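You operate a simulated robot arm through the tools that you are given. There is no shell and no other tool. Be economical: measure what you need, move in short steps, check, and stop when the job is done.

You are at the controls of a simulated two-armed robot. One attempt, no reset.

JOB
Put the felt pad with blue grip on the orange card marked blue. Switch the grey switch marked vent on. Take the grey mug on the top of machine two and put it away on the top of the teal cabinet. Put the board bundle with orange band on the lower shelf of the grey rack. Put the rubber block with purple top on the top of the steel table marked joining away on the far end of the steel table marked sheets. Put the carton marked clips on the top of machine one. Take the blue pad with pale blue band and put it on the middle shelf of the coil store. Take the wooden block with felt foot and leave it on the cream card marked tension. Take the rubber piece marked base and put it on the top of the bench marked boards. Press the blue button marked reset two times. Put the carton marked fuses on the top of the cabinet marked water trap. Put the yellow chalk with green band on the strip marked one twenty-five. Push the drawer marked gloves shut. Open the drawer marked felt. Do these in any order. Set down upright: felt pad with blue grip, grey mug, carton marked clips, wooden block with felt foot, carton marked fuses, yellow chalk with green band.

Only the result counts: the job must be done as asked and must still hold three seconds after the hand-in. Knocking over, shifting, dropping, spilling or breaking anything else fails it. Flat cloth is picked up by pressing the open fingertips on it (5 to 10 N) and closing them slowly along it; thin cloth reads only 2 to 8 mm in the jaws.

ROBOT AND FRAMES
Two 7-joint arms with two-finger parallel grippers on one trunk, on a base that drives. Base frame: it is fixed to the floor where the robot stands at the start and does not move with it; the origin is under the middle of the robot, x ahead of it, y to its left, z up. Units: mm, rad, N and s.
The left shoulder is at the start at [50, 161, 1098], the right one opposite. With the tool pointing down near the work surface each hand reaches from about 220 to 680 mm from the robot's upright axis, wherever it stands, measured 20 degrees to its own side. Places, roughly: blue button marked reset [4100, 1800, 900]; blue pad with pale blue band (9x7x4 cm) [2200, -1900, 900]; board bundle with orange band (11x7x4 cm) [-2000, -2800, 1200]; carton marked clips [4250, -1750, 750]; carton marked fuses [-3750, -4500, 1250]; cream card marked tension [1750, 4500, 750]; drawer marked felt [3500, 4400, 400]; drawer marked gloves [1700, -4300, 700]; far end of the steel table marked sheets [700, 0, 800]; felt pad with blue grip (5x5x6 cm) [700, 100, 800]; grey mug (12x8x8 cm) [-2100, -2900, 1200]; grey switch marked vent [500, 100, 800]; lower shelf of the grey rack (21x24 cm) [-4220, 1680, 840]; middle shelf of the coil store [3000, -4500, 500]; orange card marked blue [1750, 2250, 1000]; rubber block with purple top (5x5x2 cm) [-1700, -300, 800]; rubber piece marked base [4250, 3250, 750]; strip marked one twenty-five [1750, -2500, 750]; top of machine one [0, -2800, 1200]; top of the bench marked boards [1700, 4500, 800]; top of the cabinet marked water trap (76x25 cm) [-2040, -3260, 1360]; top of the teal cabinet [-2300, -4700, 900]; wooden block with felt foot (6x5x7 cm) [4400, 3800, 900]; yellow chalk with green band [750, -4500, 750]. Payload 3.43 kg a hand.
Tool frame (each hand has its own): the origin (TCP) lies between the finger pads and is the grasp point; the fingertips stand 30 mm ahead of it; z points along the fingers, y is the line along which they close. Largest opening 94 mm; finger width 28, thickness 10; the body of the gripper, 50 by 96 mm, starts 55 mm behind the TCP.
Orientation is that of the tool frame in the base frame, as [roll, pitch, yaw] about the fixed x, y, z axes, in that order (R = Rz(yaw) Ry(pitch) Rx(roll)). With the fingers straight down and closing along the base's y, the tool's x points along the base's -x, its y along +y and its z along -z.

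CONTROLS
- The arms move only by the tool nudge_tool. It takes "left_increments", "right_increments" or both (then of equal length, played together; a hand with none holds still); each is a list of rows, each a list of 7 numbers: the shift along the tool's x, y, z in mm, then the turn, a rotation vector about the tool's x, y, z in rad, then the finger opening in mm, from 0 to 94. In form: [[dx, dy, dz, ax, ay, az, grip], ...]. A call has 1 to 8 rows; each row is the pose to reach, as a shift and turn from the pose commanded when the call began, along the tool's axes at that moment. Each row takes 0.2 s and may step no farther than 50 mm and 0.15 rad from the row before; otherwise, or with a gripper value out of range, the whole call is refused. A pose out of reach is approached as far as the arm can. The call stops where the force on the tool passes 40 N (or 10 N more than at its start, if that is more) or the arm is blocked; 0.2 s more then pass. Each finger travels about 45 mm/s and halts on what it meets, pressing with about 44 N; the grip force reading is that of the motor and also rises with nothing between the fingers. The clock runs only during rows and for 0.2 s after the last one: add rows that repeat a pose to give the fingers time. The reply holds the time, the measured pose of the TCP, the force on the tool along the base axes, the opening and the grip force, in the units named above and with some noise, with the torque about the TCP (base axes, N m) and any sound that the robot's microphone picked up.
- Cameras (640 x 400 px; columns grow to the right, rows downward): "scene" is now at [132, -9.1, 1246.8]; the picture's right is [-0.09, -1.00, 0.00], its down [-0.32, 0.03, -0.95] and it looks along [0.94, -0.08, -0.33] (base axes); focal length 214 px, centre (320, 200). "left" rides on the left gripper at [76, -14, -102] in its tool frame; the picture's right is [0.18, 0.98, 0.00], its down [-0.75, 0.14, -0.64] and it looks along [-0.63, 0.12, 0.77] (tool axes); focal length 243 px, centre (320, 200). "right" rides on the right gripper at [76, 14, -102] in its tool frame; the picture's right is [-0.18, 0.98, 0.00], its down [-0.75, -0.14, -0.64] and it looks along [-0.63, -0.12, 0.77] (tool axes); focal length 243 px, centre (320, 200). There is no depth. A picture from a camera that has moved, and an enlarged one, comes with that camera's place and axes in the base frame and with its lens.
- snapshot(camera): a new picture of that camera. No time passes.
- raise_lower(by): slides the trunk up (or, below 0, down) by that many mm; the arms and the scene camera ride with it, the base frame stays. It gives what a move gives, with no picture.
- steer(legs): drives the robot by 1 to 6 legs, each [ahead, left, turn to the left] in mm, mm and rad, along the robot's own axes; the way and the turn of a leg run together, so that a leg with both is an arc; at most 1500 mm and 3.142 rad a leg. The arms and the cameras ride along, it lands a little off, and it stops where it bumps. It gives what a move gives.
- head_to(pan, tilt): turns the head with the scene camera to pan (to the left, within 1.396 rad either way) and tilt (down, from -0.506 to 1.204), counted from straight ahead of the robot. It gives what a move gives.
- enlarge(camera, box): a new picture of the part [left, top, right, bottom] of that camera's present view, enlarged. No time passes.
- sign_off(): hands the job in; it is judged then, once.

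Work in short steps. Places have to be worked out from the pictures, the camera data and where the tool is seen: move nearer, look again, correct. Check each grasp and each placing, and mend what went wrong. You have 567 turns and 370 pictures in all, those below and enlarged ones among them. Open the grippers and draw the arms clear of the work before you hand the job in, unless the task says otherwise.

The tools are called after ">>>" as a command line: name --argument value ..., lists and objects as JSON in quotes. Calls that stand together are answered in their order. nudge_tool: Moves the arms, as the interface text tells. Its arguments: {"type":"object","properties":{"left_increments":{"type":"array"},"right_increments":{"type":"array"}},"required":[]} The other tools are called the same way: raise_lower (by) slides the trunk up or down; steer (legs) drives the base; head_to (pan, tilt) turns the head that bears the scene camera; snapshot (camera) takes a picture; enlarge (camera, box) takes an enlarged picture of a part of a camera's view; sign_off () hands the job in.

At the start:

```text
time: 0.0
left_eef_pos: [345.4, 222.5, 1165.6]
left_ee_rot: [-3.141, 0.0, -3.141]
left_force: [0.1, 0.4, -0.2]
left_ft_torque: [-0.02, -0.02, 0.0]
left_finger_gap: 93.7
left_gripper_force: 0.0
right_eef_pos: [336.6, -79.4, 1157.8]
right_ee_rot: [-3.141, 0.0, -3.141]
right_force: [-0.5, -0.5, 0.2]
right_ft_torque: [-0.02, -0.06, -0.02]
right_finger_gap: 93.7
right_gripper_force: 0.0
trunk travel left (down, up): [-125.0, 142.0]
robot x, y, heading: [-1.6, 1.1, -0.0]
head pan, tilt: [-0.089, 0.332]
```

scene: 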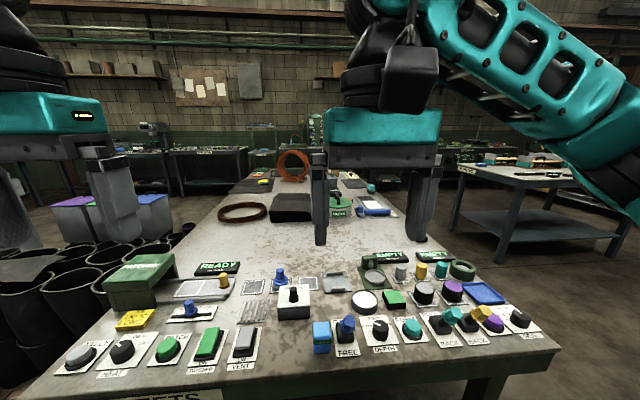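
right: 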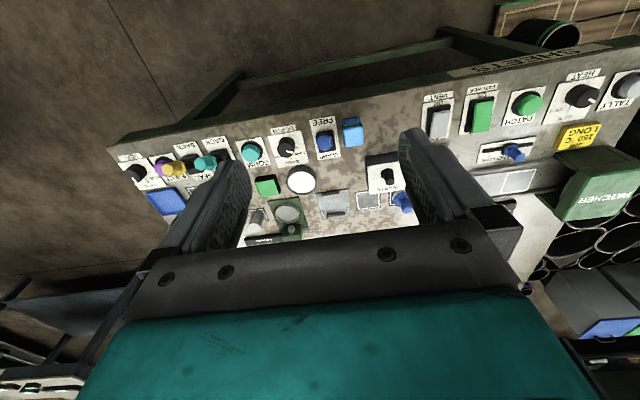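
left: 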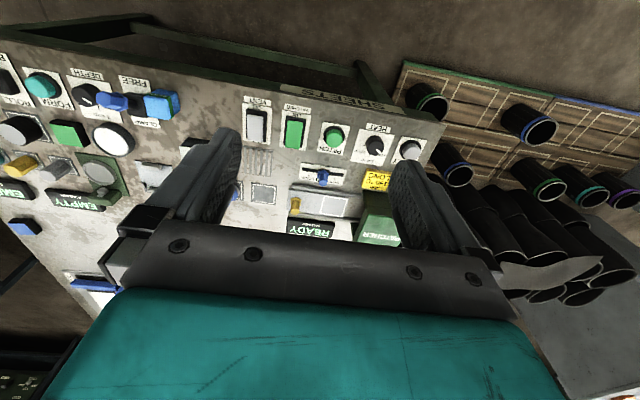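

I start with a close look at the table in front, to find the vent switch and the felt pad with blue grip.

>>> enlarge --camera "scene" --box '[40, 240, 360, 400]'

>>> enlarge --camera "left" --box '[0, 50, 480, 300]'

```text
2.00 times, centred on (200, 320) of scene
camera zoom: at [132.0, -9.1, 1246.8], right [-0.09, -1.0, 0.0], down [-0.32, 0.03, -0.95], along [0.94, -0.08, -0.33], focal length 429 px, centre (560, -40)
```

zoom: 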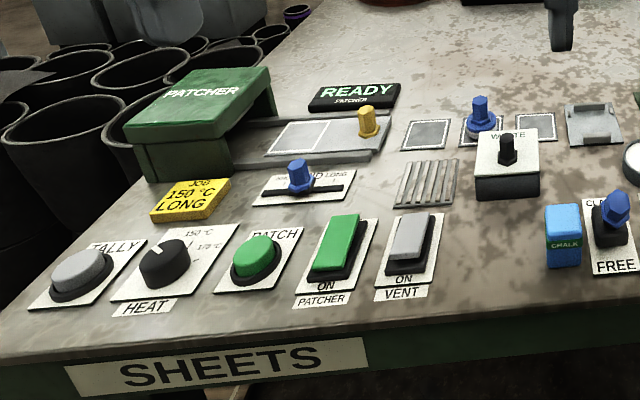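

```text
1.33 times, centred on (240, 175) of left
camera zoom: at [268.4, 207.5, 1269.1], right [-0.18, 0.98, 0.0], down [0.75, 0.14, 0.64], along [0.63, 0.12, -0.77], focal length 324 px, centre (427, 233)
```

zoom: 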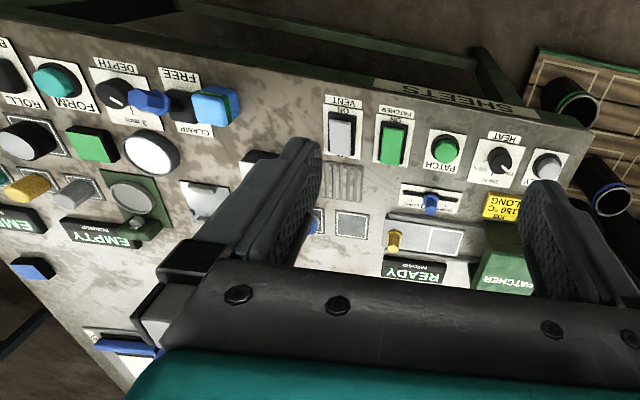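

>>> enlarge --camera "scene" --box '[180, 140, 420, 290]'

>>> enlarge --camera "scene" --box '[300, 240, 540, 390]'

```text
2.67 times, centred on (300, 215) of scene
camera zoom: at [132.0, -9.1, 1246.8], right [-0.09, -1.0, 0.0], down [-0.32, 0.03, -0.95], along [0.94, -0.08, -0.33], focal length 572 px, centre (373, 160)
```

zoom: 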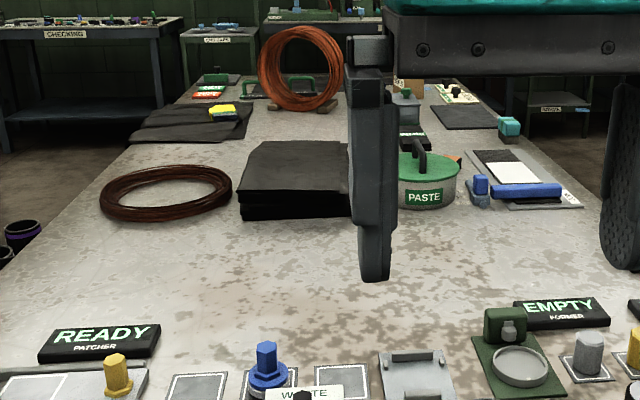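

```text
2.67 times, centred on (420, 315) of scene
camera zoom: at [132.0, -9.1, 1246.8], right [-0.09, -1.0, 0.0], down [-0.32, 0.03, -0.95], along [0.94, -0.08, -0.33], focal length 572 px, centre (53, -107)
```

zoom: 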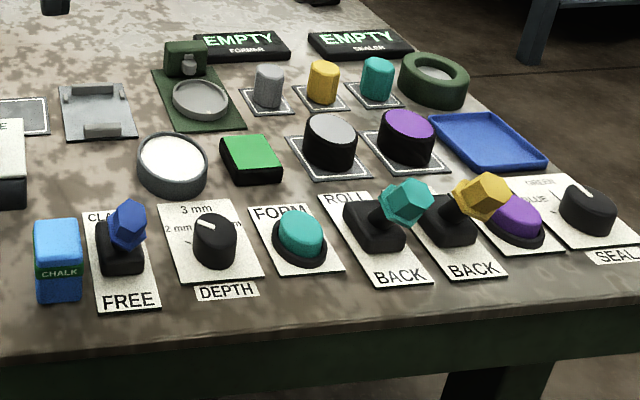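

The vent switch triangulates to about [474,123,820], with ON at its near end. I bring the closed left fingers above its near half and check.

>>> nudge_tool --left_increments '[[-17, -15, 38, 0, 0, 0, 0], [-34, -30, 76, 0, 0, 0, 0], [-51, -45, 114, 0, 0, 0, 0], [-68, -60, 152, 0, 0, 0, 0], [-85, -75, 190, 0, 0, 0, 0], [-102, -90, 228, 0, 0, 0, 0], [-113, -100, 265, 0, 0, 0, 0], [-113, -100, 265, 0, 0, 0, 0]]'

>>> snapshot --camera "left"

>>> enlarge --camera "scene" --box '[120, 220, 360, 370]'

```text
time: 1.8
left_eef_pos: [443.5, 141.1, 908.0]
left_ee_rot: [-3.141, 0.003, -3.139]
left_force: [0.4, 1.1, 0.5]
left_ft_torque: [0.02, 0.02, -0.02]
left_finger_gap: 0.0
left_gripper_force: 32.4
left hand out of reach, approached as far as the arm can: row 6, 7, 8
right_eef_pos: [337.0, -79.3, 1156.0]
right_ee_rot: [3.141, 0.0, -3.14]
right_force: [0.2, 0.7, 0.3]
right_ft_torque: [0.02, 0.0, 0.02]
right_finger_gap: 94.1
right_gripper_force: 0.2
trunk travel left (down, up): [-125.0, 142.0]
robot x, y, heading: [1.5, -0.4, -0.001]
head pan, tilt: [-0.089, 0.332]
```

```text
362 pictures are left
camera left: at [367.2, 127.1, 1010.9], right [-0.18, 0.98, 0.0], down [0.75, 0.14, 0.64], along [0.63, 0.12, -0.77], focal length 243 px, centre (320, 200)
```

left: 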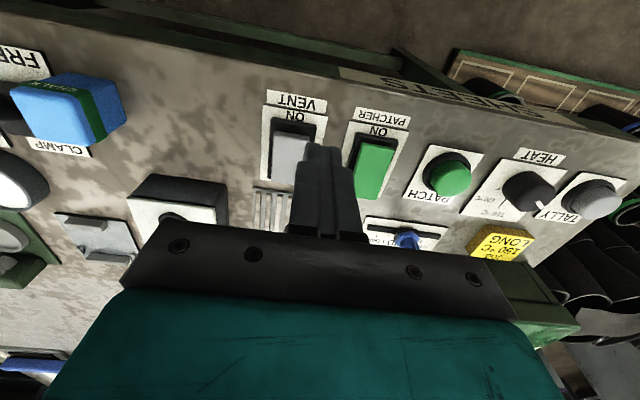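

```text
2.67 times, centred on (240, 295) of scene
camera zoom: at [131.9, -9.1, 1246.8], right [-0.09, -1.0, 0.0], down [-0.32, 0.03, -0.95], along [0.94, -0.08, -0.33], focal length 572 px, centre (533, -53)
```

zoom: 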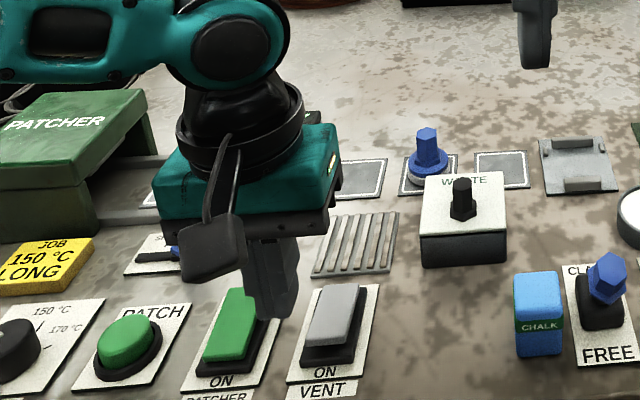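

The left arm stopped short of the goal. I try stepping again with a small move to see whether it settles.

>>> nudge_tool --left_increments '[[0, 0, 0, 0, 0, 0, 0], [0, 0, 10, 0, 0, 0, 0], [0, 0, 20, 0, 0, 0, 0]]'

```text
time: 2.6
left_eef_pos: [442.5, 148.1, 890.6]
left_ee_rot: [-3.139, 0.001, -3.142]
left_force: [-0.2, 0.4, 0.4]
left_ft_torque: [0.0, 0.0, 0.02]
left_finger_gap: 0.0
left_gripper_force: 33.2
left hand out of reach, approached as far as the arm can: row 3
right_eef_pos: [337.2, -79.5, 1156.8]
right_ee_rot: [3.141, 0.001, 3.141]
right_force: [-0.2, -0.5, -0.1]
right_ft_torque: [0.01, 0.0, 0.0]
right_finger_gap: 93.8
right_gripper_force: 0.1
trunk travel left (down, up): [-125.0, 142.0]
robot x, y, heading: [1.2, 2.8, -0.0]
head pan, tilt: [-0.089, 0.332]
```

The joint limit is on the inner side, so I shift the base to the right to give the left arm a better bearing.

>>> steer --legs '[[0, -100, 0]]'

>>> nudge_tool --left_increments '[[0, 30, 0, 0, 0, 0, 0], [0, 60, 0, 0, 0, 0, 0], [0, 90, 0, 0, 0, 0, 0], [0, 90, 0, 0, 0, 0, 0]]'

>>> snapshot --camera "left"

```text
time: 4.1
left_eef_pos: [440.9, 47.4, 891.0]
left_ee_rot: [-3.139, 0.001, 3.141]
left_force: [0.3, 0.1, 0.1]
left_ft_torque: [0.04, 0.01, -0.02]
left_finger_gap: 0.0
left_gripper_force: 33.2
right_eef_pos: [337.1, -178.9, 1156.1]
right_ee_rot: [-3.141, -0.001, -3.141]
right_force: [-0.7, 0.1, 0.5]
right_ft_torque: [0.04, 0.04, 0.01]
right_finger_gap: 94.1
right_gripper_force: 0.1
trunk travel left (down, up): [-125.0, 142.0]
robot x, y, heading: [-1.6, -99.2, -0.001]
head pan, tilt: [-0.089, 0.332]
```

```text
time: 5.1
left_eef_pos: [440.8, 135.9, 890.9]
left_ee_rot: [-3.141, 0.001, 3.14]
left_force: [0.6, -0.8, -0.1]
left_ft_torque: [-0.01, 0.05, -0.04]
left_finger_gap: 0.1
left_gripper_force: 32.8
right_eef_pos: [336.8, -179.7, 1156.5]
right_ee_rot: [3.141, 0.001, 3.142]
right_force: [-0.3, 0.0, -0.2]
right_ft_torque: [0.01, 0.04, 0.02]
right_finger_gap: 93.7
right_gripper_force: 0.0
trunk travel left (down, up): [-125.0, 142.0]
robot x, y, heading: [-2.5, -97.5, -0.003]
head pan, tilt: [-0.089, 0.332]
```

```text
360 pictures are left
camera left: at [364.6, 122.5, 993.7], right [-0.18, 0.98, 0.0], down [0.75, 0.14, 0.64], along [0.63, 0.12, -0.77], focal length 243 px, centre (320, 200)
```

left: 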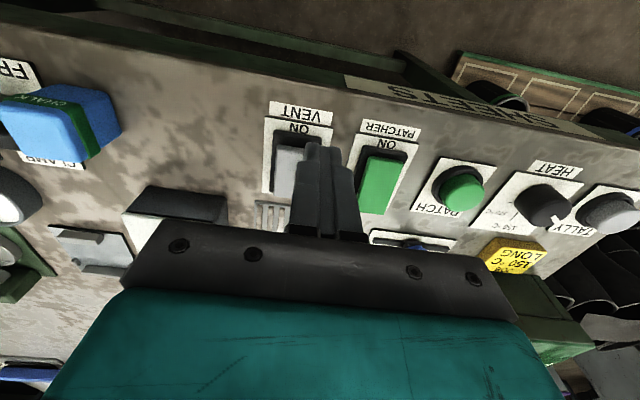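

Vent's near end is at about [455,120,825]; I align over [459,120] and press down in steps.

>>> nudge_tool --left_increments '[[-18, -16, 0, 0, 0, 0, 0], [-18, -16, 20, 0, 0, 0, 0], [-18, -16, 34, 0, 0, 0, 0], [-18, -16, 42, 0, 0, 0, 0], [-18, -16, 48, 0, 0, 0, 0], [-18, -16, 54, 0, 0, 0, 0]]'

>>> snapshot --camera "left"

```text
time: 6.3
left_eef_pos: [457.8, 121.6, 852.5]
left_ee_rot: [-3.141, 0.011, 3.14]
left_force: [-14.7, 3.2, 23.0]
left_ft_torque: [0.11, 0.07, -0.01]
left_finger_gap: 0.0
left_gripper_force: 32.7
right_eef_pos: [335.0, -178.5, 1157.1]
right_ee_rot: [-3.141, 0.003, -3.139]
right_force: [0.1, -0.1, -0.4]
right_ft_torque: [0.02, 0.02, 0.0]
right_finger_gap: 93.9
right_gripper_force: 0.0
trunk travel left (down, up): [-125.0, 142.0]
robot x, y, heading: [-0.5, -100.1, 0.002]
head pan, tilt: [-0.089, 0.332]
stopped in row 5 (left hand): the force on the tool passed its limit at 50 N (the readings are from after the stop); the commanded pose is now the measured one
```

```text
359 pictures are left
camera left: at [381.4, 106.5, 955.5], right [-0.18, 0.98, 0.0], down [0.75, 0.14, 0.65], along [0.64, 0.12, -0.76], focal length 243 px, centre (320, 200)
```

left: 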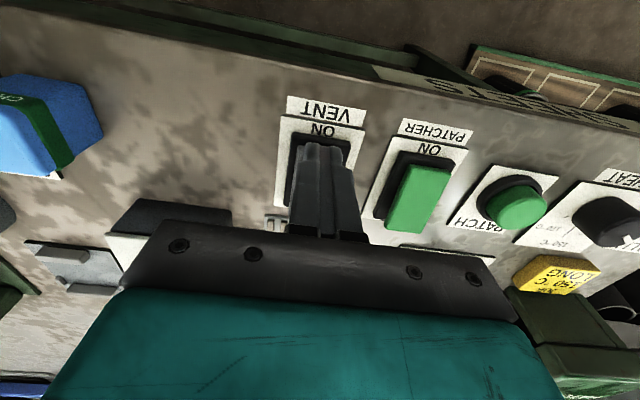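

It hit resistance at the rocker. I lift off and look at the state.

>>> nudge_tool --left_increments '[[0, 0, -30, 0, 0, 0, 0], [30, 0, -60, 0, 0, 0, 0], [60, 40, -80, 0, 0, 0, 0]]'

>>> enlarge --camera "scene" --box '[80, 210, 320, 360]'

>>> snapshot --camera "left"

```text
refused: row 3 steps farther than a row can; nothing moved
```

```text
2.67 times, centred on (200, 285) of scene
camera zoom: at [128.6, -108.3, 1247.5], right [-0.09, -1.0, 0.0], down [-0.32, 0.03, -0.95], along [0.94, -0.08, -0.32], focal length 572 px, centre (640, -27)
```

zoom: 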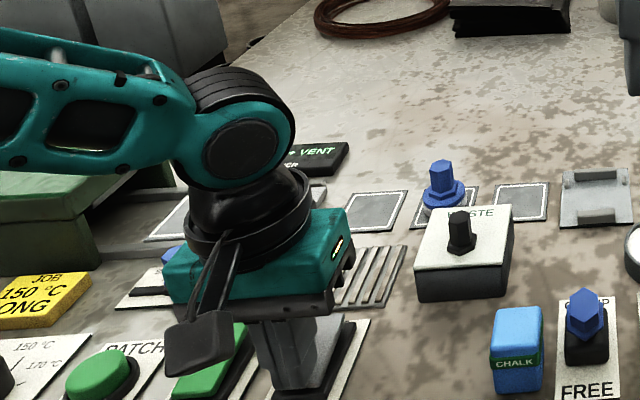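

```text
357 pictures are left
camera left: at [381.4, 106.5, 955.5], right [-0.18, 0.98, 0.0], down [0.75, 0.14, 0.65], along [0.64, 0.12, -0.76], focal length 243 px, centre (320, 200)
```

left: 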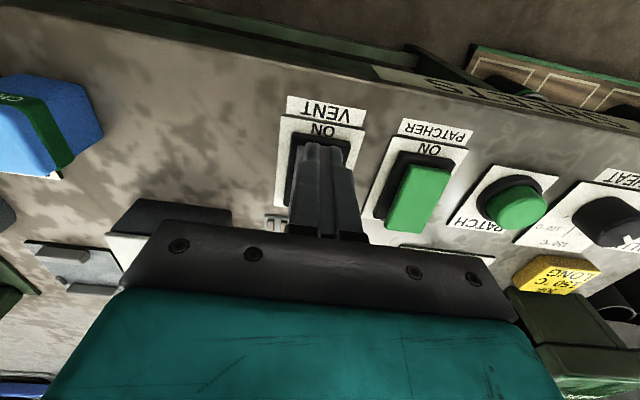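

The patcher display now reads something with "VENT", so the switch probably took. I lift off and confirm.

>>> nudge_tool --left_increments '[[0, 0, -40, 0, 0, 0, 0], [0, 0, -80, 0, 0, 0, 0], [20, 20, -120, 0, 0, 0, 0], [40, 40, -150, 0, 0, 0, 0], [50, 70, -170, 0, 0, 0, 0]]'

>>> enlarge --camera "scene" --box '[80, 210, 320, 360]'

```text
time: 7.5
left_eef_pos: [409.9, 192.6, 1019.7]
left_ee_rot: [-3.14, 0.007, 3.141]
left_force: [0.9, -0.3, -0.1]
left_ft_torque: [-0.01, 0.03, 0.04]
left_finger_gap: 0.0
left_gripper_force: 32.9
right_eef_pos: [336.6, -177.9, 1156.7]
right_ee_rot: [-3.141, 0.0, 3.141]
right_force: [0.4, -0.7, 0.1]
right_ft_torque: [0.03, 0.0, -0.01]
right_finger_gap: 93.9
right_gripper_force: 0.0
trunk travel left (down, up): [-125.0, 142.0]
robot x, y, heading: [-1.3, -98.4, 0.002]
head pan, tilt: [-0.089, 0.332]
```

```text
2.67 times, centred on (200, 285) of scene
camera zoom: at [131.4, -107.7, 1246.8], right [-0.09, -1.0, 0.0], down [-0.32, 0.03, -0.95], along [0.94, -0.08, -0.32], focal length 572 px, centre (640, -27)
```

zoom: 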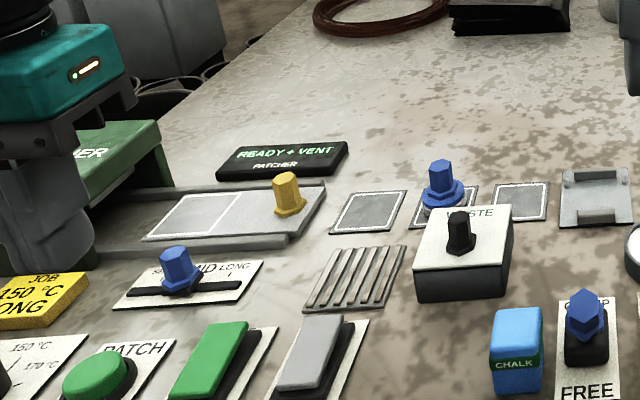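

Display reads "READY + VENT": done. Next the felt pad with blue grip at about [662,66]; I drive a bit closer and bring the open left hand above it.

>>> steer --legs '[[70, -60, 0]]'

>>> nudge_tool --left_increments '[[-45, -15, 0, 0, 0, 0, 60], [-90, -30, 0, 0, 0, 0, 60], [-135, -45, 20, 0, 0, 0, 60], [-180, -65, 50, 0, 0, 0, 60], [-182, -65, 90, 0, 0, 0, 60]]'

>>> snapshot --camera "left"

```text
time: 8.7
left_eef_pos: [478.3, 132.9, 1019.2]
left_ee_rot: [-3.14, 0.01, 3.14]
left_force: [-0.3, -0.1, 0.1]
left_ft_torque: [0.03, 0.03, 0.01]
left_finger_gap: 0.3
left_gripper_force: 32.8
right_eef_pos: [404.8, -239.0, 1157.2]
right_ee_rot: [-3.14, 0.0, -3.141]
right_force: [0.8, -0.3, -0.5]
right_ft_torque: [0.0, -0.01, 0.0]
right_finger_gap: 94.0
right_gripper_force: 0.1
trunk travel left (down, up): [-125.0, 142.0]
robot x, y, heading: [65.8, -160.1, -0.001]
head pan, tilt: [-0.089, 0.332]
```

```text
refused: row 3 steps farther than a row can; nothing moved
```

```text
355 pictures are left
camera left: at [401.6, 117.7, 1122.5], right [-0.18, 0.98, 0.0], down [0.75, 0.14, 0.65], along [0.64, 0.12, -0.76], focal length 243 px, centre (320, 200)
```

left: 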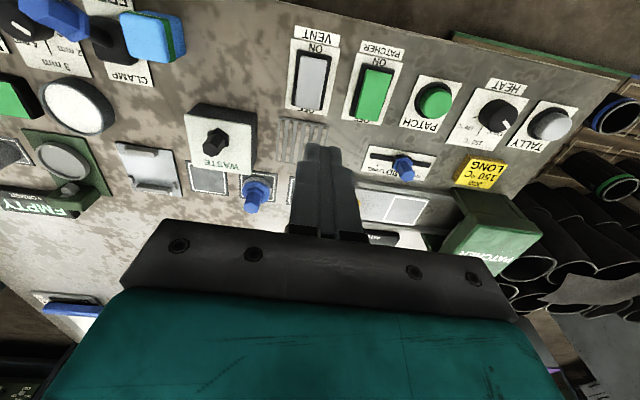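

Blue grip comes to about [655,64]. I move above it in smaller rows with the fingers open.

>>> nudge_tool --left_increments '[[-40, -15, 0, 0, 0, 0, 60], [-80, -30, 0, 0, 0, 0, 60], [-120, -45, 10, 0, 0, 0, 60], [-155, -60, 30, 0, 0, 0, 60], [-177, -69, 60, 0, 0, 0, 60], [-177, -69, 70, 0, 0, 0, 60]]'

>>> snapshot --camera "left"

>>> enlarge --camera "scene" --box '[140, 190, 380, 340]'

```text
time: 10.1
left_eef_pos: [622.2, 80.8, 960.2]
left_ee_rot: [-3.14, 0.01, 3.139]
left_force: [0.4, -0.2, 0.9]
left_ft_torque: [-0.04, 0.0, 0.03]
left_finger_gap: 59.9
left_gripper_force: 0.1
left hand out of reach, approached as far as the arm can: row 4, 5, 6
right_eef_pos: [404.5, -238.7, 1157.5]
right_ee_rot: [-3.141, 0.002, -3.141]
right_force: [-0.7, -0.4, -0.3]
right_ft_torque: [-0.01, -0.01, -0.02]
right_finger_gap: 93.9
right_gripper_force: 0.0
trunk travel left (down, up): [-125.0, 142.0]
robot x, y, heading: [65.6, -158.5, -0.002]
head pan, tilt: [-0.089, 0.332]
```

```text
354 pictures are left
camera left: at [545.0, 67.0, 1063.1], right [-0.18, 0.98, 0.0], down [0.75, 0.14, 0.65], along [0.64, 0.12, -0.76], focal length 243 px, centre (320, 200)
```

left: 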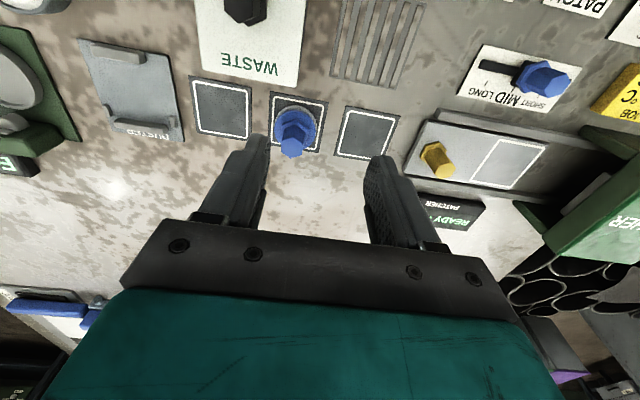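

```text
2.67 times, centred on (260, 265) of scene
camera zoom: at [199.3, -168.1, 1246.8], right [-0.09, -1.0, 0.0], down [-0.32, 0.03, -0.95], along [0.94, -0.08, -0.33], focal length 572 px, centre (480, 27)
```

zoom: 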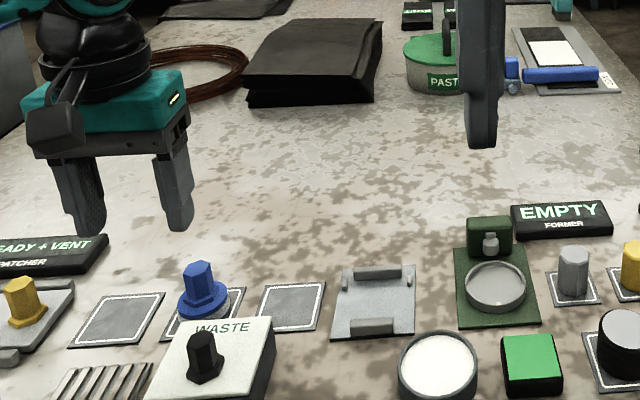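

I drive a little forward and to the right to bring the pad at about [648,59] into easy reach.

>>> steer --legs '[[50, -60, 0]]'

>>> nudge_tool --left_increments '[[12, 19, 0, 0, 0, 0, 60], [24, 38, 0, 0, 0, 0, 60], [24, 38, 30, 0, 0, 0, 60]]'

>>> snapshot --camera "left"

```text
time: 11.3
left_eef_pos: [673.5, 20.5, 958.9]
left_ee_rot: [-3.141, 0.01, 3.14]
left_force: [0.3, 0.4, 0.7]
left_ft_torque: [0.0, 0.0, -0.02]
left_finger_gap: 60.1
left_gripper_force: 0.0
right_eef_pos: [454.9, -298.6, 1155.4]
right_ee_rot: [-3.141, 0.0, 3.141]
right_force: [0.3, 0.7, -0.4]
right_ft_torque: [0.01, 0.0, -0.02]
right_finger_gap: 93.9
right_gripper_force: 0.1
trunk travel left (down, up): [-125.0, 142.0]
robot x, y, heading: [118.6, -219.2, 0.002]
head pan, tilt: [-0.089, 0.332]
```

```text
time: 12.1
left_eef_pos: [649.5, 58.3, 930.6]
left_ee_rot: [-3.14, 0.009, 3.139]
left_force: [0.0, -0.4, 0.0]
left_ft_torque: [-0.02, 0.01, -0.01]
left_finger_gap: 60.0
left_gripper_force: 0.0
right_eef_pos: [456.0, -299.1, 1157.0]
right_ee_rot: [3.14, 0.0, -3.14]
right_force: [-0.3, -0.3, 0.2]
right_ft_torque: [0.03, 0.01, 0.0]
right_finger_gap: 93.9
right_gripper_force: 0.1
trunk travel left (down, up): [-125.0, 142.0]
robot x, y, heading: [116.7, -220.6, -0.001]
head pan, tilt: [-0.089, 0.332]
```

```text
352 pictures are left
camera left: at [572.4, 44.5, 1033.5], right [-0.18, 0.98, 0.0], down [0.75, 0.14, 0.65], along [0.64, 0.12, -0.76], focal length 243 px, centre (320, 200)
```

left: 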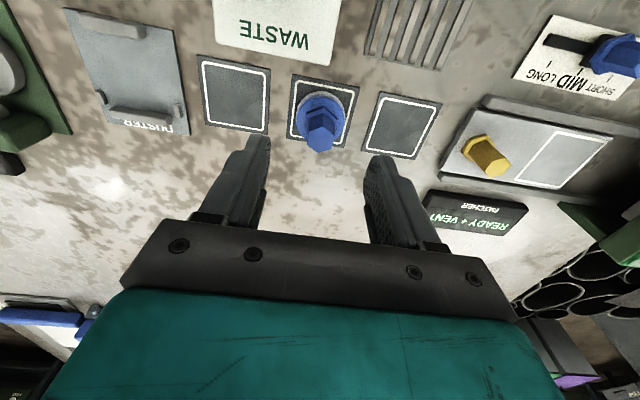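

The grip sits right beneath the TCP line. I descend to TCP z≈856 with the jaws at 70 and look.

>>> nudge_tool --left_increments '[[0, 0, 30, 0, 0, 0, 70], [0, 0, 60, 0, 0, 0, 70], [0, 0, 75, 0, 0, 0, 70]]'

>>> snapshot --camera "left"

>>> enlarge --camera "scene" --box '[100, 200, 260, 300]'

```text
time: 12.9
left_eef_pos: [647.9, 58.9, 855.1]
left_ee_rot: [-3.139, 0.011, 3.138]
left_force: [-0.3, -0.5, -1.0]
left_ft_torque: [0.0, 0.02, 0.0]
left_finger_gap: 69.8
left_gripper_force: 0.0
right_eef_pos: [454.5, -298.9, 1156.1]
right_ee_rot: [3.141, 0.0, 3.141]
right_force: [0.7, -0.8, -0.6]
right_ft_torque: [-0.01, 0.0, 0.04]
right_finger_gap: 93.7
right_gripper_force: 0.0
trunk travel left (down, up): [-125.0, 142.0]
robot x, y, heading: [115.9, -216.9, -0.001]
head pan, tilt: [-0.089, 0.332]
```

```text
351 pictures are left
camera left: at [571.6, 44.4, 957.8], right [-0.18, 0.98, 0.0], down [0.75, 0.14, 0.65], along [0.64, 0.12, -0.76], focal length 243 px, centre (320, 200)
```

left: 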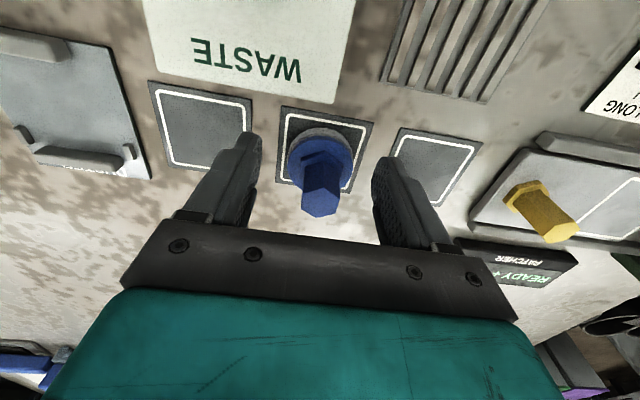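

```text
4.00 times, centred on (180, 250) of scene
camera zoom: at [250.1, -228.0, 1246.8], right [-0.09, -1.0, 0.0], down [-0.32, 0.03, -0.95], along [0.94, -0.09, -0.33], focal length 858 px, centre (880, 0)
```

zoom: 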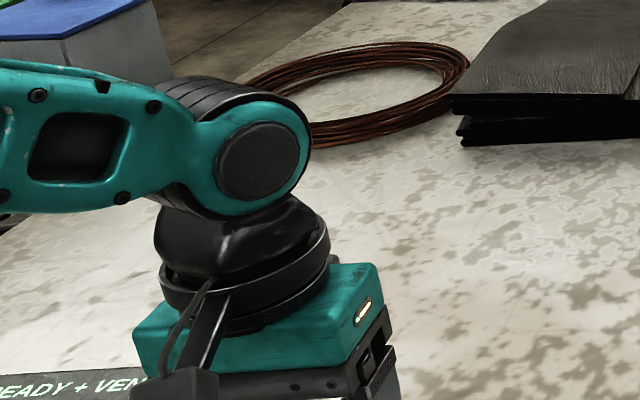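

The hex grip is between the fingers; I close.

>>> nudge_tool --left_increments '[[0, 0, 0, 0, 0, 0, 40], [0, 0, 0, 0, 0, 0, 20], [0, 0, 0, 0, 0, 0, 10], [0, 0, 0, 0, 0, 0, 10], [0, 0, 0, 0, 0, 0, 10], [0, 0, 0, 0, 0, 0, 10]]'

>>> nudge_tool --left_increments '[[0, 0, -20, 0, 0, 0, 10], [0, 0, -60, 0, 0, 0, 10], [0, 0, -100, 0, 0, 0, 10]]'

>>> snapshot --camera "left"

```text
time: 14.3
left_eef_pos: [647.5, 57.9, 856.7]
left_ee_rot: [-3.139, 0.01, 3.139]
left_force: [-0.2, 0.4, 0.0]
left_ft_torque: [0.0, 0.02, 0.01]
left_finger_gap: 26.8
left_gripper_force: 44.2
right_eef_pos: [456.0, -298.6, 1157.1]
right_ee_rot: [3.141, 0.0, 3.141]
right_force: [0.1, -0.6, 0.0]
right_ft_torque: [-0.05, 0.01, 0.0]
right_finger_gap: 93.9
right_gripper_force: 0.1
trunk travel left (down, up): [-125.0, 142.0]
robot x, y, heading: [120.2, -220.1, 0.006]
head pan, tilt: [-0.089, 0.332]
```

```text
time: 15.1
left_eef_pos: [648.4, 59.2, 954.5]
left_ee_rot: [-3.14, 0.011, 3.139]
left_force: [-0.8, 0.6, -0.5]
left_ft_torque: [0.0, 0.03, 0.02]
left_finger_gap: 27.0
left_gripper_force: 44.0
right_eef_pos: [455.3, -298.2, 1157.4]
right_ee_rot: [3.14, -0.001, 3.141]
right_force: [0.2, 0.2, -0.9]
right_ft_torque: [0.02, -0.02, -0.03]
right_finger_gap: 93.7
right_gripper_force: 0.1
trunk travel left (down, up): [-125.0, 142.0]
robot x, y, heading: [113.5, -217.8, -0.004]
head pan, tilt: [-0.089, 0.332]
```

```text
349 pictures are left
camera left: at [572.0, 43.7, 1057.2], right [-0.18, 0.98, 0.0], down [0.75, 0.14, 0.65], along [0.64, 0.12, -0.76], focal length 243 px, centre (320, 200)
```

left: 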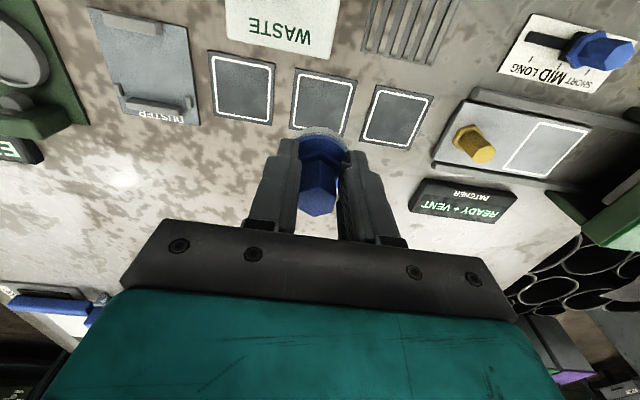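

Pad held (27 mm). I retract the hand to a carry pose, back away from the table, then look around the room.

>>> nudge_tool --left_increments '[[25, -8, -30, 0, 0, 0, 10], [55, -16, -60, 0, 0, 0, 10], [85, -24, -90, 0, 0, 0, 10], [115, -32, -120, 0, 0, 0, 10], [150, -40, -145, 0, 0, 0, 10], [185, -50, -160, 0, 0, 0, 10]]'

>>> steer --legs '[[-250, 0, 0]]'

>>> head_to --pan 0.9 --tilt 0.1

>>> snapshot --camera "scene"

>>> head_to --pan -0.9 --tilt 0.1

>>> snapshot --camera "scene"

```text
time: 16.5
left_eef_pos: [461.5, 8.7, 1113.2]
left_ee_rot: [3.141, 0.008, 3.141]
left_force: [-0.5, -0.3, -0.8]
left_ft_torque: [0.03, 0.02, -0.01]
left_finger_gap: 26.4
left_gripper_force: 44.1
right_eef_pos: [455.7, -298.8, 1156.9]
right_ee_rot: [-3.141, -0.001, -3.141]
right_force: [-0.3, 0.2, -0.1]
right_ft_torque: [-0.02, -0.04, 0.03]
right_finger_gap: 94.1
right_gripper_force: 0.0
trunk travel left (down, up): [-125.0, 142.0]
robot x, y, heading: [119.0, -215.2, 0.002]
head pan, tilt: [-0.089, 0.332]
```

```text
time: 18.4
left_eef_pos: [209.8, 10.4, 1113.6]
left_ee_rot: [-3.139, 0.011, -3.139]
left_force: [-0.1, -0.2, -0.3]
left_ft_torque: [-0.03, 0.02, 0.0]
left_finger_gap: 26.5
left_gripper_force: 43.8
right_eef_pos: [202.8, -297.0, 1157.5]
right_ee_rot: [3.141, 0.002, 3.141]
right_force: [-0.2, -0.3, -1.1]
right_ft_torque: [-0.03, -0.01, -0.02]
right_finger_gap: 94.0
right_gripper_force: 0.1
trunk travel left (down, up): [-125.0, 142.0]
robot x, y, heading: [-129.2, -218.8, 0.002]
head pan, tilt: [-0.089, 0.332]
```

```text
time: 19.6
left_eef_pos: [210.5, 10.1, 1113.8]
left_ee_rot: [-3.14, 0.009, -3.139]
left_force: [-0.3, 0.0, -0.3]
left_ft_torque: [0.01, 0.01, 0.01]
left_finger_gap: 26.1
left_gripper_force: 44.1
right_eef_pos: [204.7, -298.1, 1156.5]
right_ee_rot: [-3.141, 0.001, -3.14]
right_force: [-0.1, -0.1, -0.5]
right_ft_torque: [0.01, -0.01, -0.02]
right_finger_gap: 94.2
right_gripper_force: 0.0
trunk travel left (down, up): [-125.0, 142.0]
robot x, y, heading: [-130.7, -216.3, 0.005]
head pan, tilt: [0.901, 0.099]
```

```text
348 pictures are left
camera scene: at [-37.5, -147.4, 1268.3], right [0.78, -0.62, 0.0], down [-0.06, -0.08, -0.99], along [0.62, 0.78, -0.1], focal length 214 px, centre (320, 200)
```

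scene: 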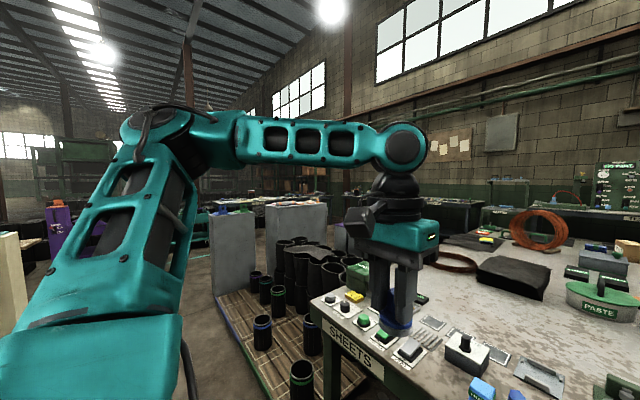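

```text
time: 21.4
left_eef_pos: [211.2, 9.7, 1113.2]
left_ee_rot: [-3.14, 0.008, -3.139]
left_force: [-0.1, -0.2, -0.3]
left_ft_torque: [0.02, 0.0, 0.02]
left_finger_gap: 26.4
left_gripper_force: 43.8
right_eef_pos: [203.9, -296.8, 1157.0]
right_ee_rot: [3.142, 0.0, -3.141]
right_force: [-0.4, 1.1, 0.0]
right_ft_torque: [-0.04, 0.02, 0.0]
right_finger_gap: 94.1
right_gripper_force: 0.0
trunk travel left (down, up): [-125.0, 142.0]
robot x, y, heading: [-134.2, -215.1, 0.001]
head pan, tilt: [-0.901, 0.099]
```

```text
347 pictures are left
camera scene: at [-37.3, -291.6, 1268.4], right [-0.78, -0.62, 0.0], down [-0.06, 0.08, -1.0], along [0.62, -0.78, -0.1], focal length 214 px, centre (320, 200)
```

scene: 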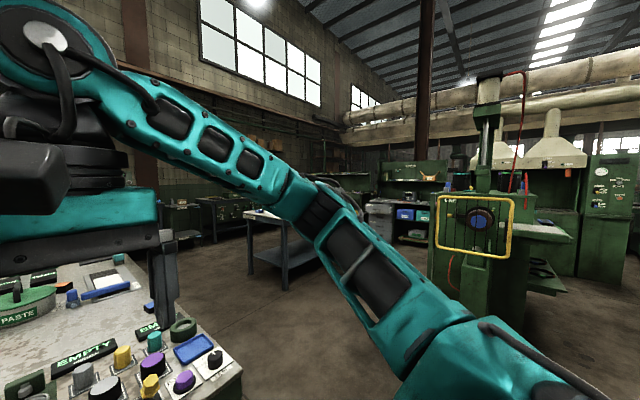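

I turn to the left on the spot (after backing a bit more) to see the way towards the orange card at about [1750,2250].

>>> steer --legs '[[-150, 0, 0], [0, 0, 1.0]]'

>>> head_to --pan 0.0 --tilt 0.1

>>> snapshot --camera "scene"

>>> head_to --pan 0.7 --tilt 0.2

>>> snapshot --camera "scene"

```text
time: 25.3
left_eef_pos: [-288.5, 194.3, 1113.4]
left_ee_rot: [-3.141, 0.008, -2.134]
left_force: [-0.2, 0.5, 0.3]
left_ft_torque: [-0.01, 0.0, 0.02]
left_finger_gap: 25.6
left_gripper_force: 44.4
right_eef_pos: [-32.5, 25.3, 1155.5]
right_ee_rot: [-3.14, -0.001, -2.134]
right_force: [-0.4, 0.5, 0.1]
right_ft_torque: [-0.01, -0.01, -0.04]
right_finger_gap: 94.1
right_gripper_force: 0.1
trunk travel left (down, up): [-125.0, 142.0]
robot x, y, heading: [-282.0, -219.3, 1.007]
head pan, tilt: [-0.901, 0.099]
```

```text
time: 26.5
left_eef_pos: [-288.9, 193.4, 1113.1]
left_ee_rot: [-3.141, 0.01, -2.131]
left_force: [-0.1, -0.4, -0.5]
left_ft_torque: [0.02, -0.02, -0.01]
left_finger_gap: 25.4
left_gripper_force: 43.9
right_eef_pos: [-32.7, 24.3, 1155.8]
right_ee_rot: [3.141, 0.001, -2.132]
right_force: [-0.3, -0.4, -0.7]
right_ft_torque: [0.0, -0.03, 0.0]
right_finger_gap: 93.9
right_gripper_force: 0.1
trunk travel left (down, up): [-125.0, 142.0]
robot x, y, heading: [-278.2, -216.1, 1.005]
head pan, tilt: [0.0, 0.099]
```

```text
346 pictures are left
camera scene: at [-210.2, -108.0, 1268.4], right [0.85, -0.53, 0.0], down [-0.05, -0.08, -1.0], along [0.53, 0.84, -0.1], focal length 214 px, centre (320, 200)
```

scene: 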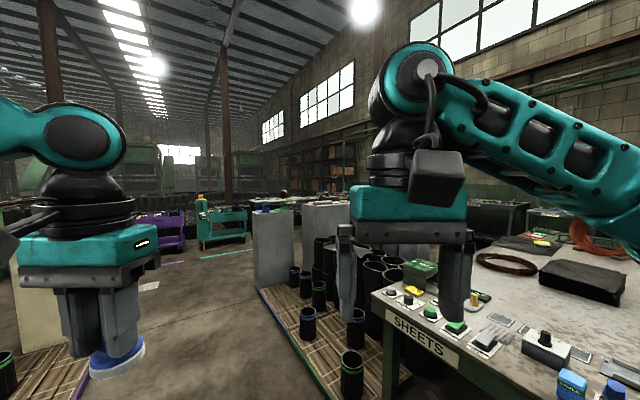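

```text
time: 27.6
left_eef_pos: [-288.6, 194.7, 1113.6]
left_ee_rot: [-3.14, 0.009, -2.134]
left_force: [-0.6, 0.1, -0.6]
left_ft_torque: [0.0, 0.03, 0.0]
left_finger_gap: 25.7
left_gripper_force: 43.7
right_eef_pos: [-32.2, 24.3, 1156.1]
right_ee_rot: [3.141, 0.0, -2.133]
right_force: [-0.4, 0.3, -1.2]
right_ft_torque: [0.0, 0.0, 0.0]
right_finger_gap: 94.0
right_gripper_force: 0.0
trunk travel left (down, up): [-125.0, 142.0]
robot x, y, heading: [-279.5, -218.3, 1.009]
head pan, tilt: [0.7, 0.201]
```

```text
345 pictures are left
camera scene: at [-272.0, -93.6, 1259.0], right [0.99, 0.14, 0.0], down [0.03, -0.2, -0.98], along [-0.13, 0.97, -0.2], focal length 214 px, centre (320, 200)
```

scene: 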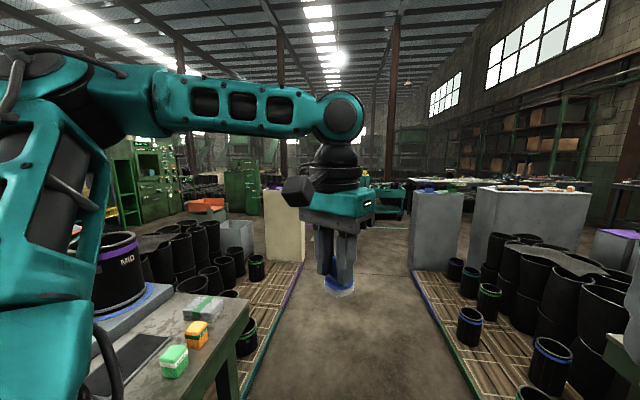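

A wide aisle runs along y between the pallets (x≈-800..480). I turn to face +y and drive up it, then look towards the grey blocks.

>>> steer --legs '[[0, 0, 0.562], [0, -100, 0], [1400, 0, 0]]'

>>> head_to --pan -0.7 --tilt 0.2

>>> snapshot --camera "scene"

```text
time: 37.3
left_eef_pos: [-427.2, 1520.8, 1113.5]
left_ee_rot: [3.142, 0.01, -1.558]
left_force: [0.0, 0.3, 0.3]
left_ft_torque: [-0.02, 0.0, 0.02]
left_finger_gap: 25.2
left_gripper_force: 43.7
right_eef_pos: [-119.4, 1518.9, 1155.9]
right_ee_rot: [-3.141, 0.0, -1.556]
right_force: [0.4, -1.1, -0.7]
right_ft_torque: [0.0, 0.0, -0.01]
right_finger_gap: 93.8
right_gripper_force: 0.1
trunk travel left (down, up): [-125.0, 142.0]
robot x, y, heading: [-194.9, 1182.1, 1.59]
head pan, tilt: [0.7, 0.201]
```

```text
time: 38.8
left_eef_pos: [-426.8, 1520.4, 1112.4]
left_ee_rot: [-3.139, 0.008, -1.557]
left_force: [0.8, -0.1, -0.8]
left_ft_torque: [-0.01, -0.02, 0.03]
left_finger_gap: 25.2
left_gripper_force: 43.8
right_eef_pos: [-119.6, 1518.8, 1156.7]
right_ee_rot: [-3.141, 0.0, -1.556]
right_force: [-0.6, -0.2, 0.9]
right_ft_torque: [-0.03, -0.01, 0.01]
right_finger_gap: 93.8
right_gripper_force: 0.1
trunk travel left (down, up): [-125.0, 142.0]
robot x, y, heading: [-193.5, 1178.3, 1.586]
head pan, tilt: [-0.7, 0.201]
```

```text
344 pictures are left
camera scene: at [-136.5, 1291.8, 1259.0], right [0.78, -0.63, 0.0], down [-0.13, -0.15, -0.98], along [0.62, 0.76, -0.2], focal length 214 px, centre (320, 200)
```

scene: 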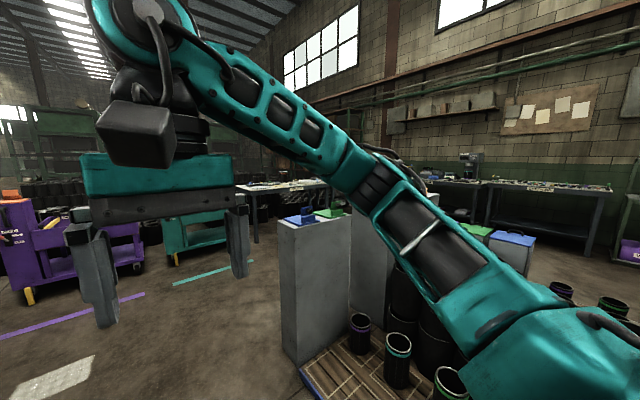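

>>> enlarge --camera "scene" --box '[230, 160, 360, 241]'

>>> head_to --pan -0.3 --tilt 0.2

>>> snapshot --camera "scene"

```text
4.92 times, centred on (295, 200) of scene
camera zoom: at [-136.5, 1291.8, 1259.0], right [0.78, -0.63, 0.0], down [-0.13, -0.15, -0.98], along [0.62, 0.76, -0.2], focal length 1056 px, centre (443, 198)
```

zoom: 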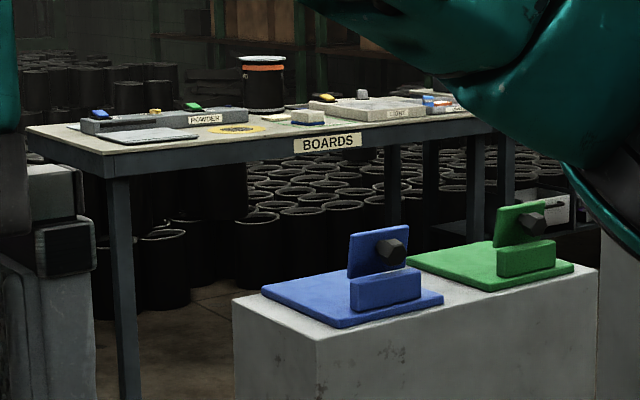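

```text
time: 39.7
left_eef_pos: [-426.2, 1522.4, 1112.9]
left_ee_rot: [-3.141, 0.008, -1.557]
left_force: [-0.9, -1.0, -0.9]
left_ft_torque: [0.0, 0.02, 0.01]
left_finger_gap: 25.4
left_gripper_force: 43.4
right_eef_pos: [-118.8, 1519.1, 1156.4]
right_ee_rot: [-3.14, 0.0, -1.556]
right_force: [-0.8, 0.0, -0.7]
right_ft_torque: [-0.03, -0.01, 0.01]
right_finger_gap: 93.9
right_gripper_force: 0.0
trunk travel left (down, up): [-125.0, 142.0]
robot x, y, heading: [-192.4, 1178.5, 1.586]
head pan, tilt: [-0.3, 0.201]
```

```text
342 pictures are left
camera scene: at [-169.1, 1309.0, 1259.0], right [0.96, -0.28, 0.0], down [-0.06, -0.19, -0.98], along [0.28, 0.94, -0.2], focal length 214 px, centre (320, 200)
```

scene: 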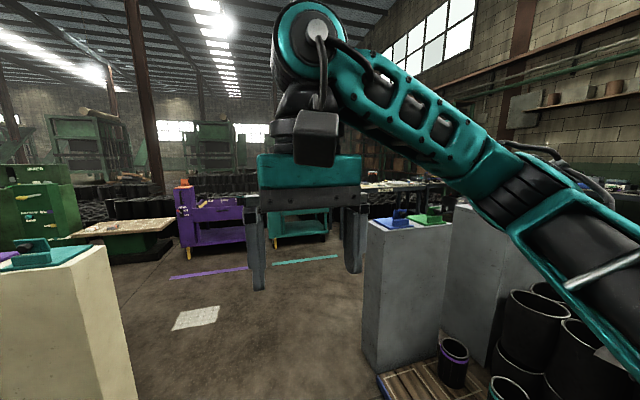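

Plinth one at about [450,2000] carries blue/green holders; the target card is likely on the second grey block behind. I drive on up the aisle and look back right.

>>> steer --legs '[[1450, 0, 0]]'

>>> steer --legs '[[0, 0, -1.57]]'

>>> head_to --pan 0 --tilt 0.2

>>> snapshot --camera "scene"

>>> head_to --pan -0.6 --tilt 0.2

>>> snapshot --camera "scene"

```text
time: 46.9
left_eef_pos: [-449.6, 2965.3, 1113.2]
left_ee_rot: [-3.138, 0.009, -1.557]
left_force: [-0.3, -0.4, -0.4]
left_ft_torque: [-0.06, -0.02, 0.02]
left_finger_gap: 25.1
left_gripper_force: 44.0
right_eef_pos: [-142.6, 2962.9, 1157.0]
right_ee_rot: [-3.141, 0.001, -1.556]
right_force: [0.7, 0.6, 0.0]
right_ft_torque: [-0.02, 0.03, 0.03]
right_finger_gap: 94.1
right_gripper_force: 0.1
trunk travel left (down, up): [-125.0, 142.0]
robot x, y, heading: [-216.2, 2625.7, 1.581]
head pan, tilt: [-0.3, 0.201]
```

```text
time: 51.1
left_eef_pos: [124.5, 2857.7, 1113.0]
left_ee_rot: [-3.141, 0.01, -3.126]
left_force: [0.3, -0.8, -0.5]
left_ft_torque: [0.02, 0.03, 0.01]
left_finger_gap: 25.1
left_gripper_force: 43.6
right_eef_pos: [122.6, 2549.7, 1155.7]
right_ee_rot: [3.141, 0.001, -3.124]
right_force: [-0.3, -0.3, -0.6]
right_ft_torque: [0.02, 0.02, 0.0]
right_finger_gap: 94.0
right_gripper_force: 0.1
trunk travel left (down, up): [-125.0, 142.0]
robot x, y, heading: [-215.4, 2629.1, 0.012]
head pan, tilt: [-0.3, 0.201]
```

```text
time: 51.9
left_eef_pos: [124.3, 2857.2, 1112.5]
left_ee_rot: [-3.14, 0.009, -3.127]
left_force: [-0.4, -0.2, 0.5]
left_ft_torque: [0.01, -0.01, -0.04]
left_finger_gap: 25.0
left_gripper_force: 44.1
right_eef_pos: [123.5, 2549.7, 1156.4]
right_ee_rot: [3.141, 0.0, -3.126]
right_force: [0.3, -0.2, 0.3]
right_ft_torque: [-0.04, -0.01, 0.0]
right_finger_gap: 94.1
right_gripper_force: 0.0
trunk travel left (down, up): [-125.0, 142.0]
robot x, y, heading: [-218.4, 2624.8, 0.015]
head pan, tilt: [0.0, 0.201]
```

```text
341 pictures are left
camera scene: at [-83.6, 2625.4, 1259.0], right [0.02, -1.0, 0.0], down [-0.2, 0.0, -0.98], along [0.98, 0.01, -0.2], focal length 214 px, centre (320, 200)
```

scene: 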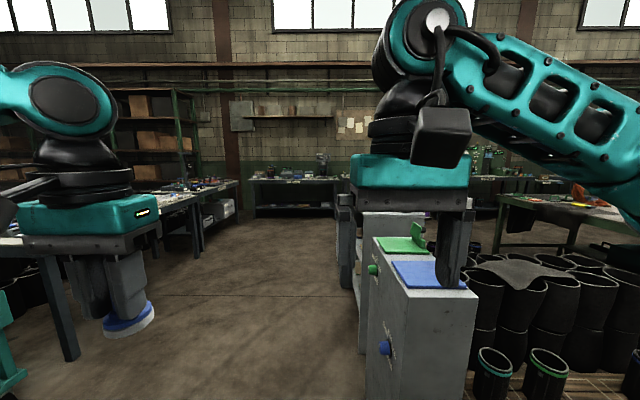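

```text
time: 52.9
left_eef_pos: [125.5, 2857.6, 1113.1]
left_ee_rot: [-3.141, 0.009, -3.126]
left_force: [0.6, 0.7, -0.5]
left_ft_torque: [0.02, -0.02, 0.0]
left_finger_gap: 24.9
left_gripper_force: 44.0
right_eef_pos: [122.6, 2549.4, 1155.6]
right_ee_rot: [-3.141, 0.0, -3.125]
right_force: [0.2, -0.4, 0.5]
right_ft_torque: [-0.02, 0.02, -0.03]
right_finger_gap: 94.0
right_gripper_force: 0.1
trunk travel left (down, up): [-125.0, 142.0]
robot x, y, heading: [-214.9, 2622.0, 0.02]
head pan, tilt: [-0.6, 0.201]
```

```text
340 pictures are left
camera scene: at [-99.0, 2572.6, 1259.0], right [-0.55, -0.83, 0.0], down [-0.17, 0.11, -0.98], along [0.82, -0.54, -0.2], focal length 214 px, centre (320, 200)
```

scene: 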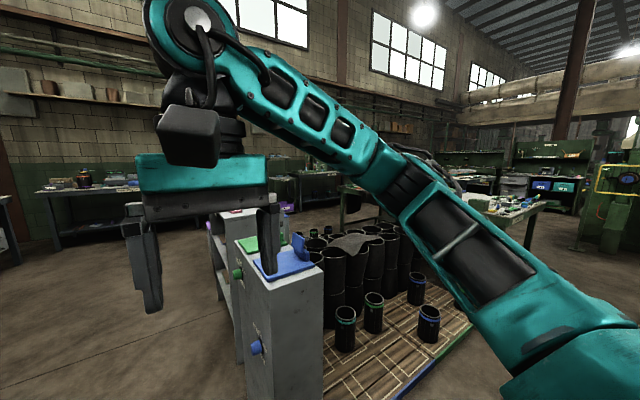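

The second block lies further on. I shift left and drive ahead, then turn to face -y towards it.

>>> steer --legs '[[0, 300, 0], [1500, 0, 0], [350, 0, 0], [0, 0, -1.57]]'

>>> head_to --pan 0 --tilt 0.35

>>> snapshot --camera "scene"

```text
time: 68.8
left_eef_pos: [1829.9, 2605.9, 1111.6]
left_ee_rot: [-3.14, 0.009, 1.561]
left_force: [0.2, -0.2, 0.1]
left_ft_torque: [0.0, 0.01, 0.02]
left_finger_gap: 25.2
left_gripper_force: 44.3
right_eef_pos: [1522.5, 2617.6, 1156.0]
right_ee_rot: [3.141, 0.0, 1.561]
right_force: [-0.6, -0.3, -0.4]
right_ft_torque: [0.02, 0.02, 0.03]
right_finger_gap: 94.0
right_gripper_force: 0.2
trunk travel left (down, up): [-125.0, 142.0]
robot x, y, heading: [1603.0, 2953.4, -1.581]
head pan, tilt: [-0.6, 0.201]
```

```text
time: 69.8
left_eef_pos: [1829.9, 2606.8, 1113.5]
left_ee_rot: [-3.139, 0.01, 1.563]
left_force: [-1.0, -0.2, -0.3]
left_ft_torque: [0.0, 0.01, -0.03]
left_finger_gap: 24.9
left_gripper_force: 44.2
right_eef_pos: [1522.0, 2617.3, 1156.2]
right_ee_rot: [3.141, 0.002, 1.561]
right_force: [-0.3, 0.4, 0.1]
right_ft_torque: [0.01, -0.01, -0.04]
right_finger_gap: 94.2
right_gripper_force: 0.0
trunk travel left (down, up): [-125.0, 142.0]
robot x, y, heading: [1606.2, 2955.1, -1.58]
head pan, tilt: [0.0, 0.351]
```

```text
339 pictures are left
camera scene: at [1603.0, 2820.1, 1245.0], right [-1.0, 0.01, 0.0], down [0.0, 0.34, -0.94], along [-0.01, -0.94, -0.34], focal length 214 px, centre (320, 200)
```

scene: 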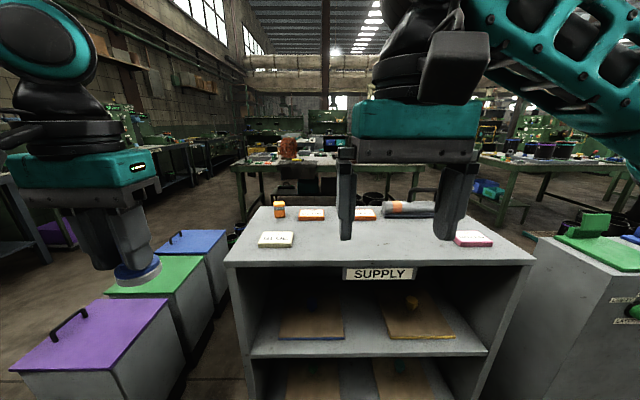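

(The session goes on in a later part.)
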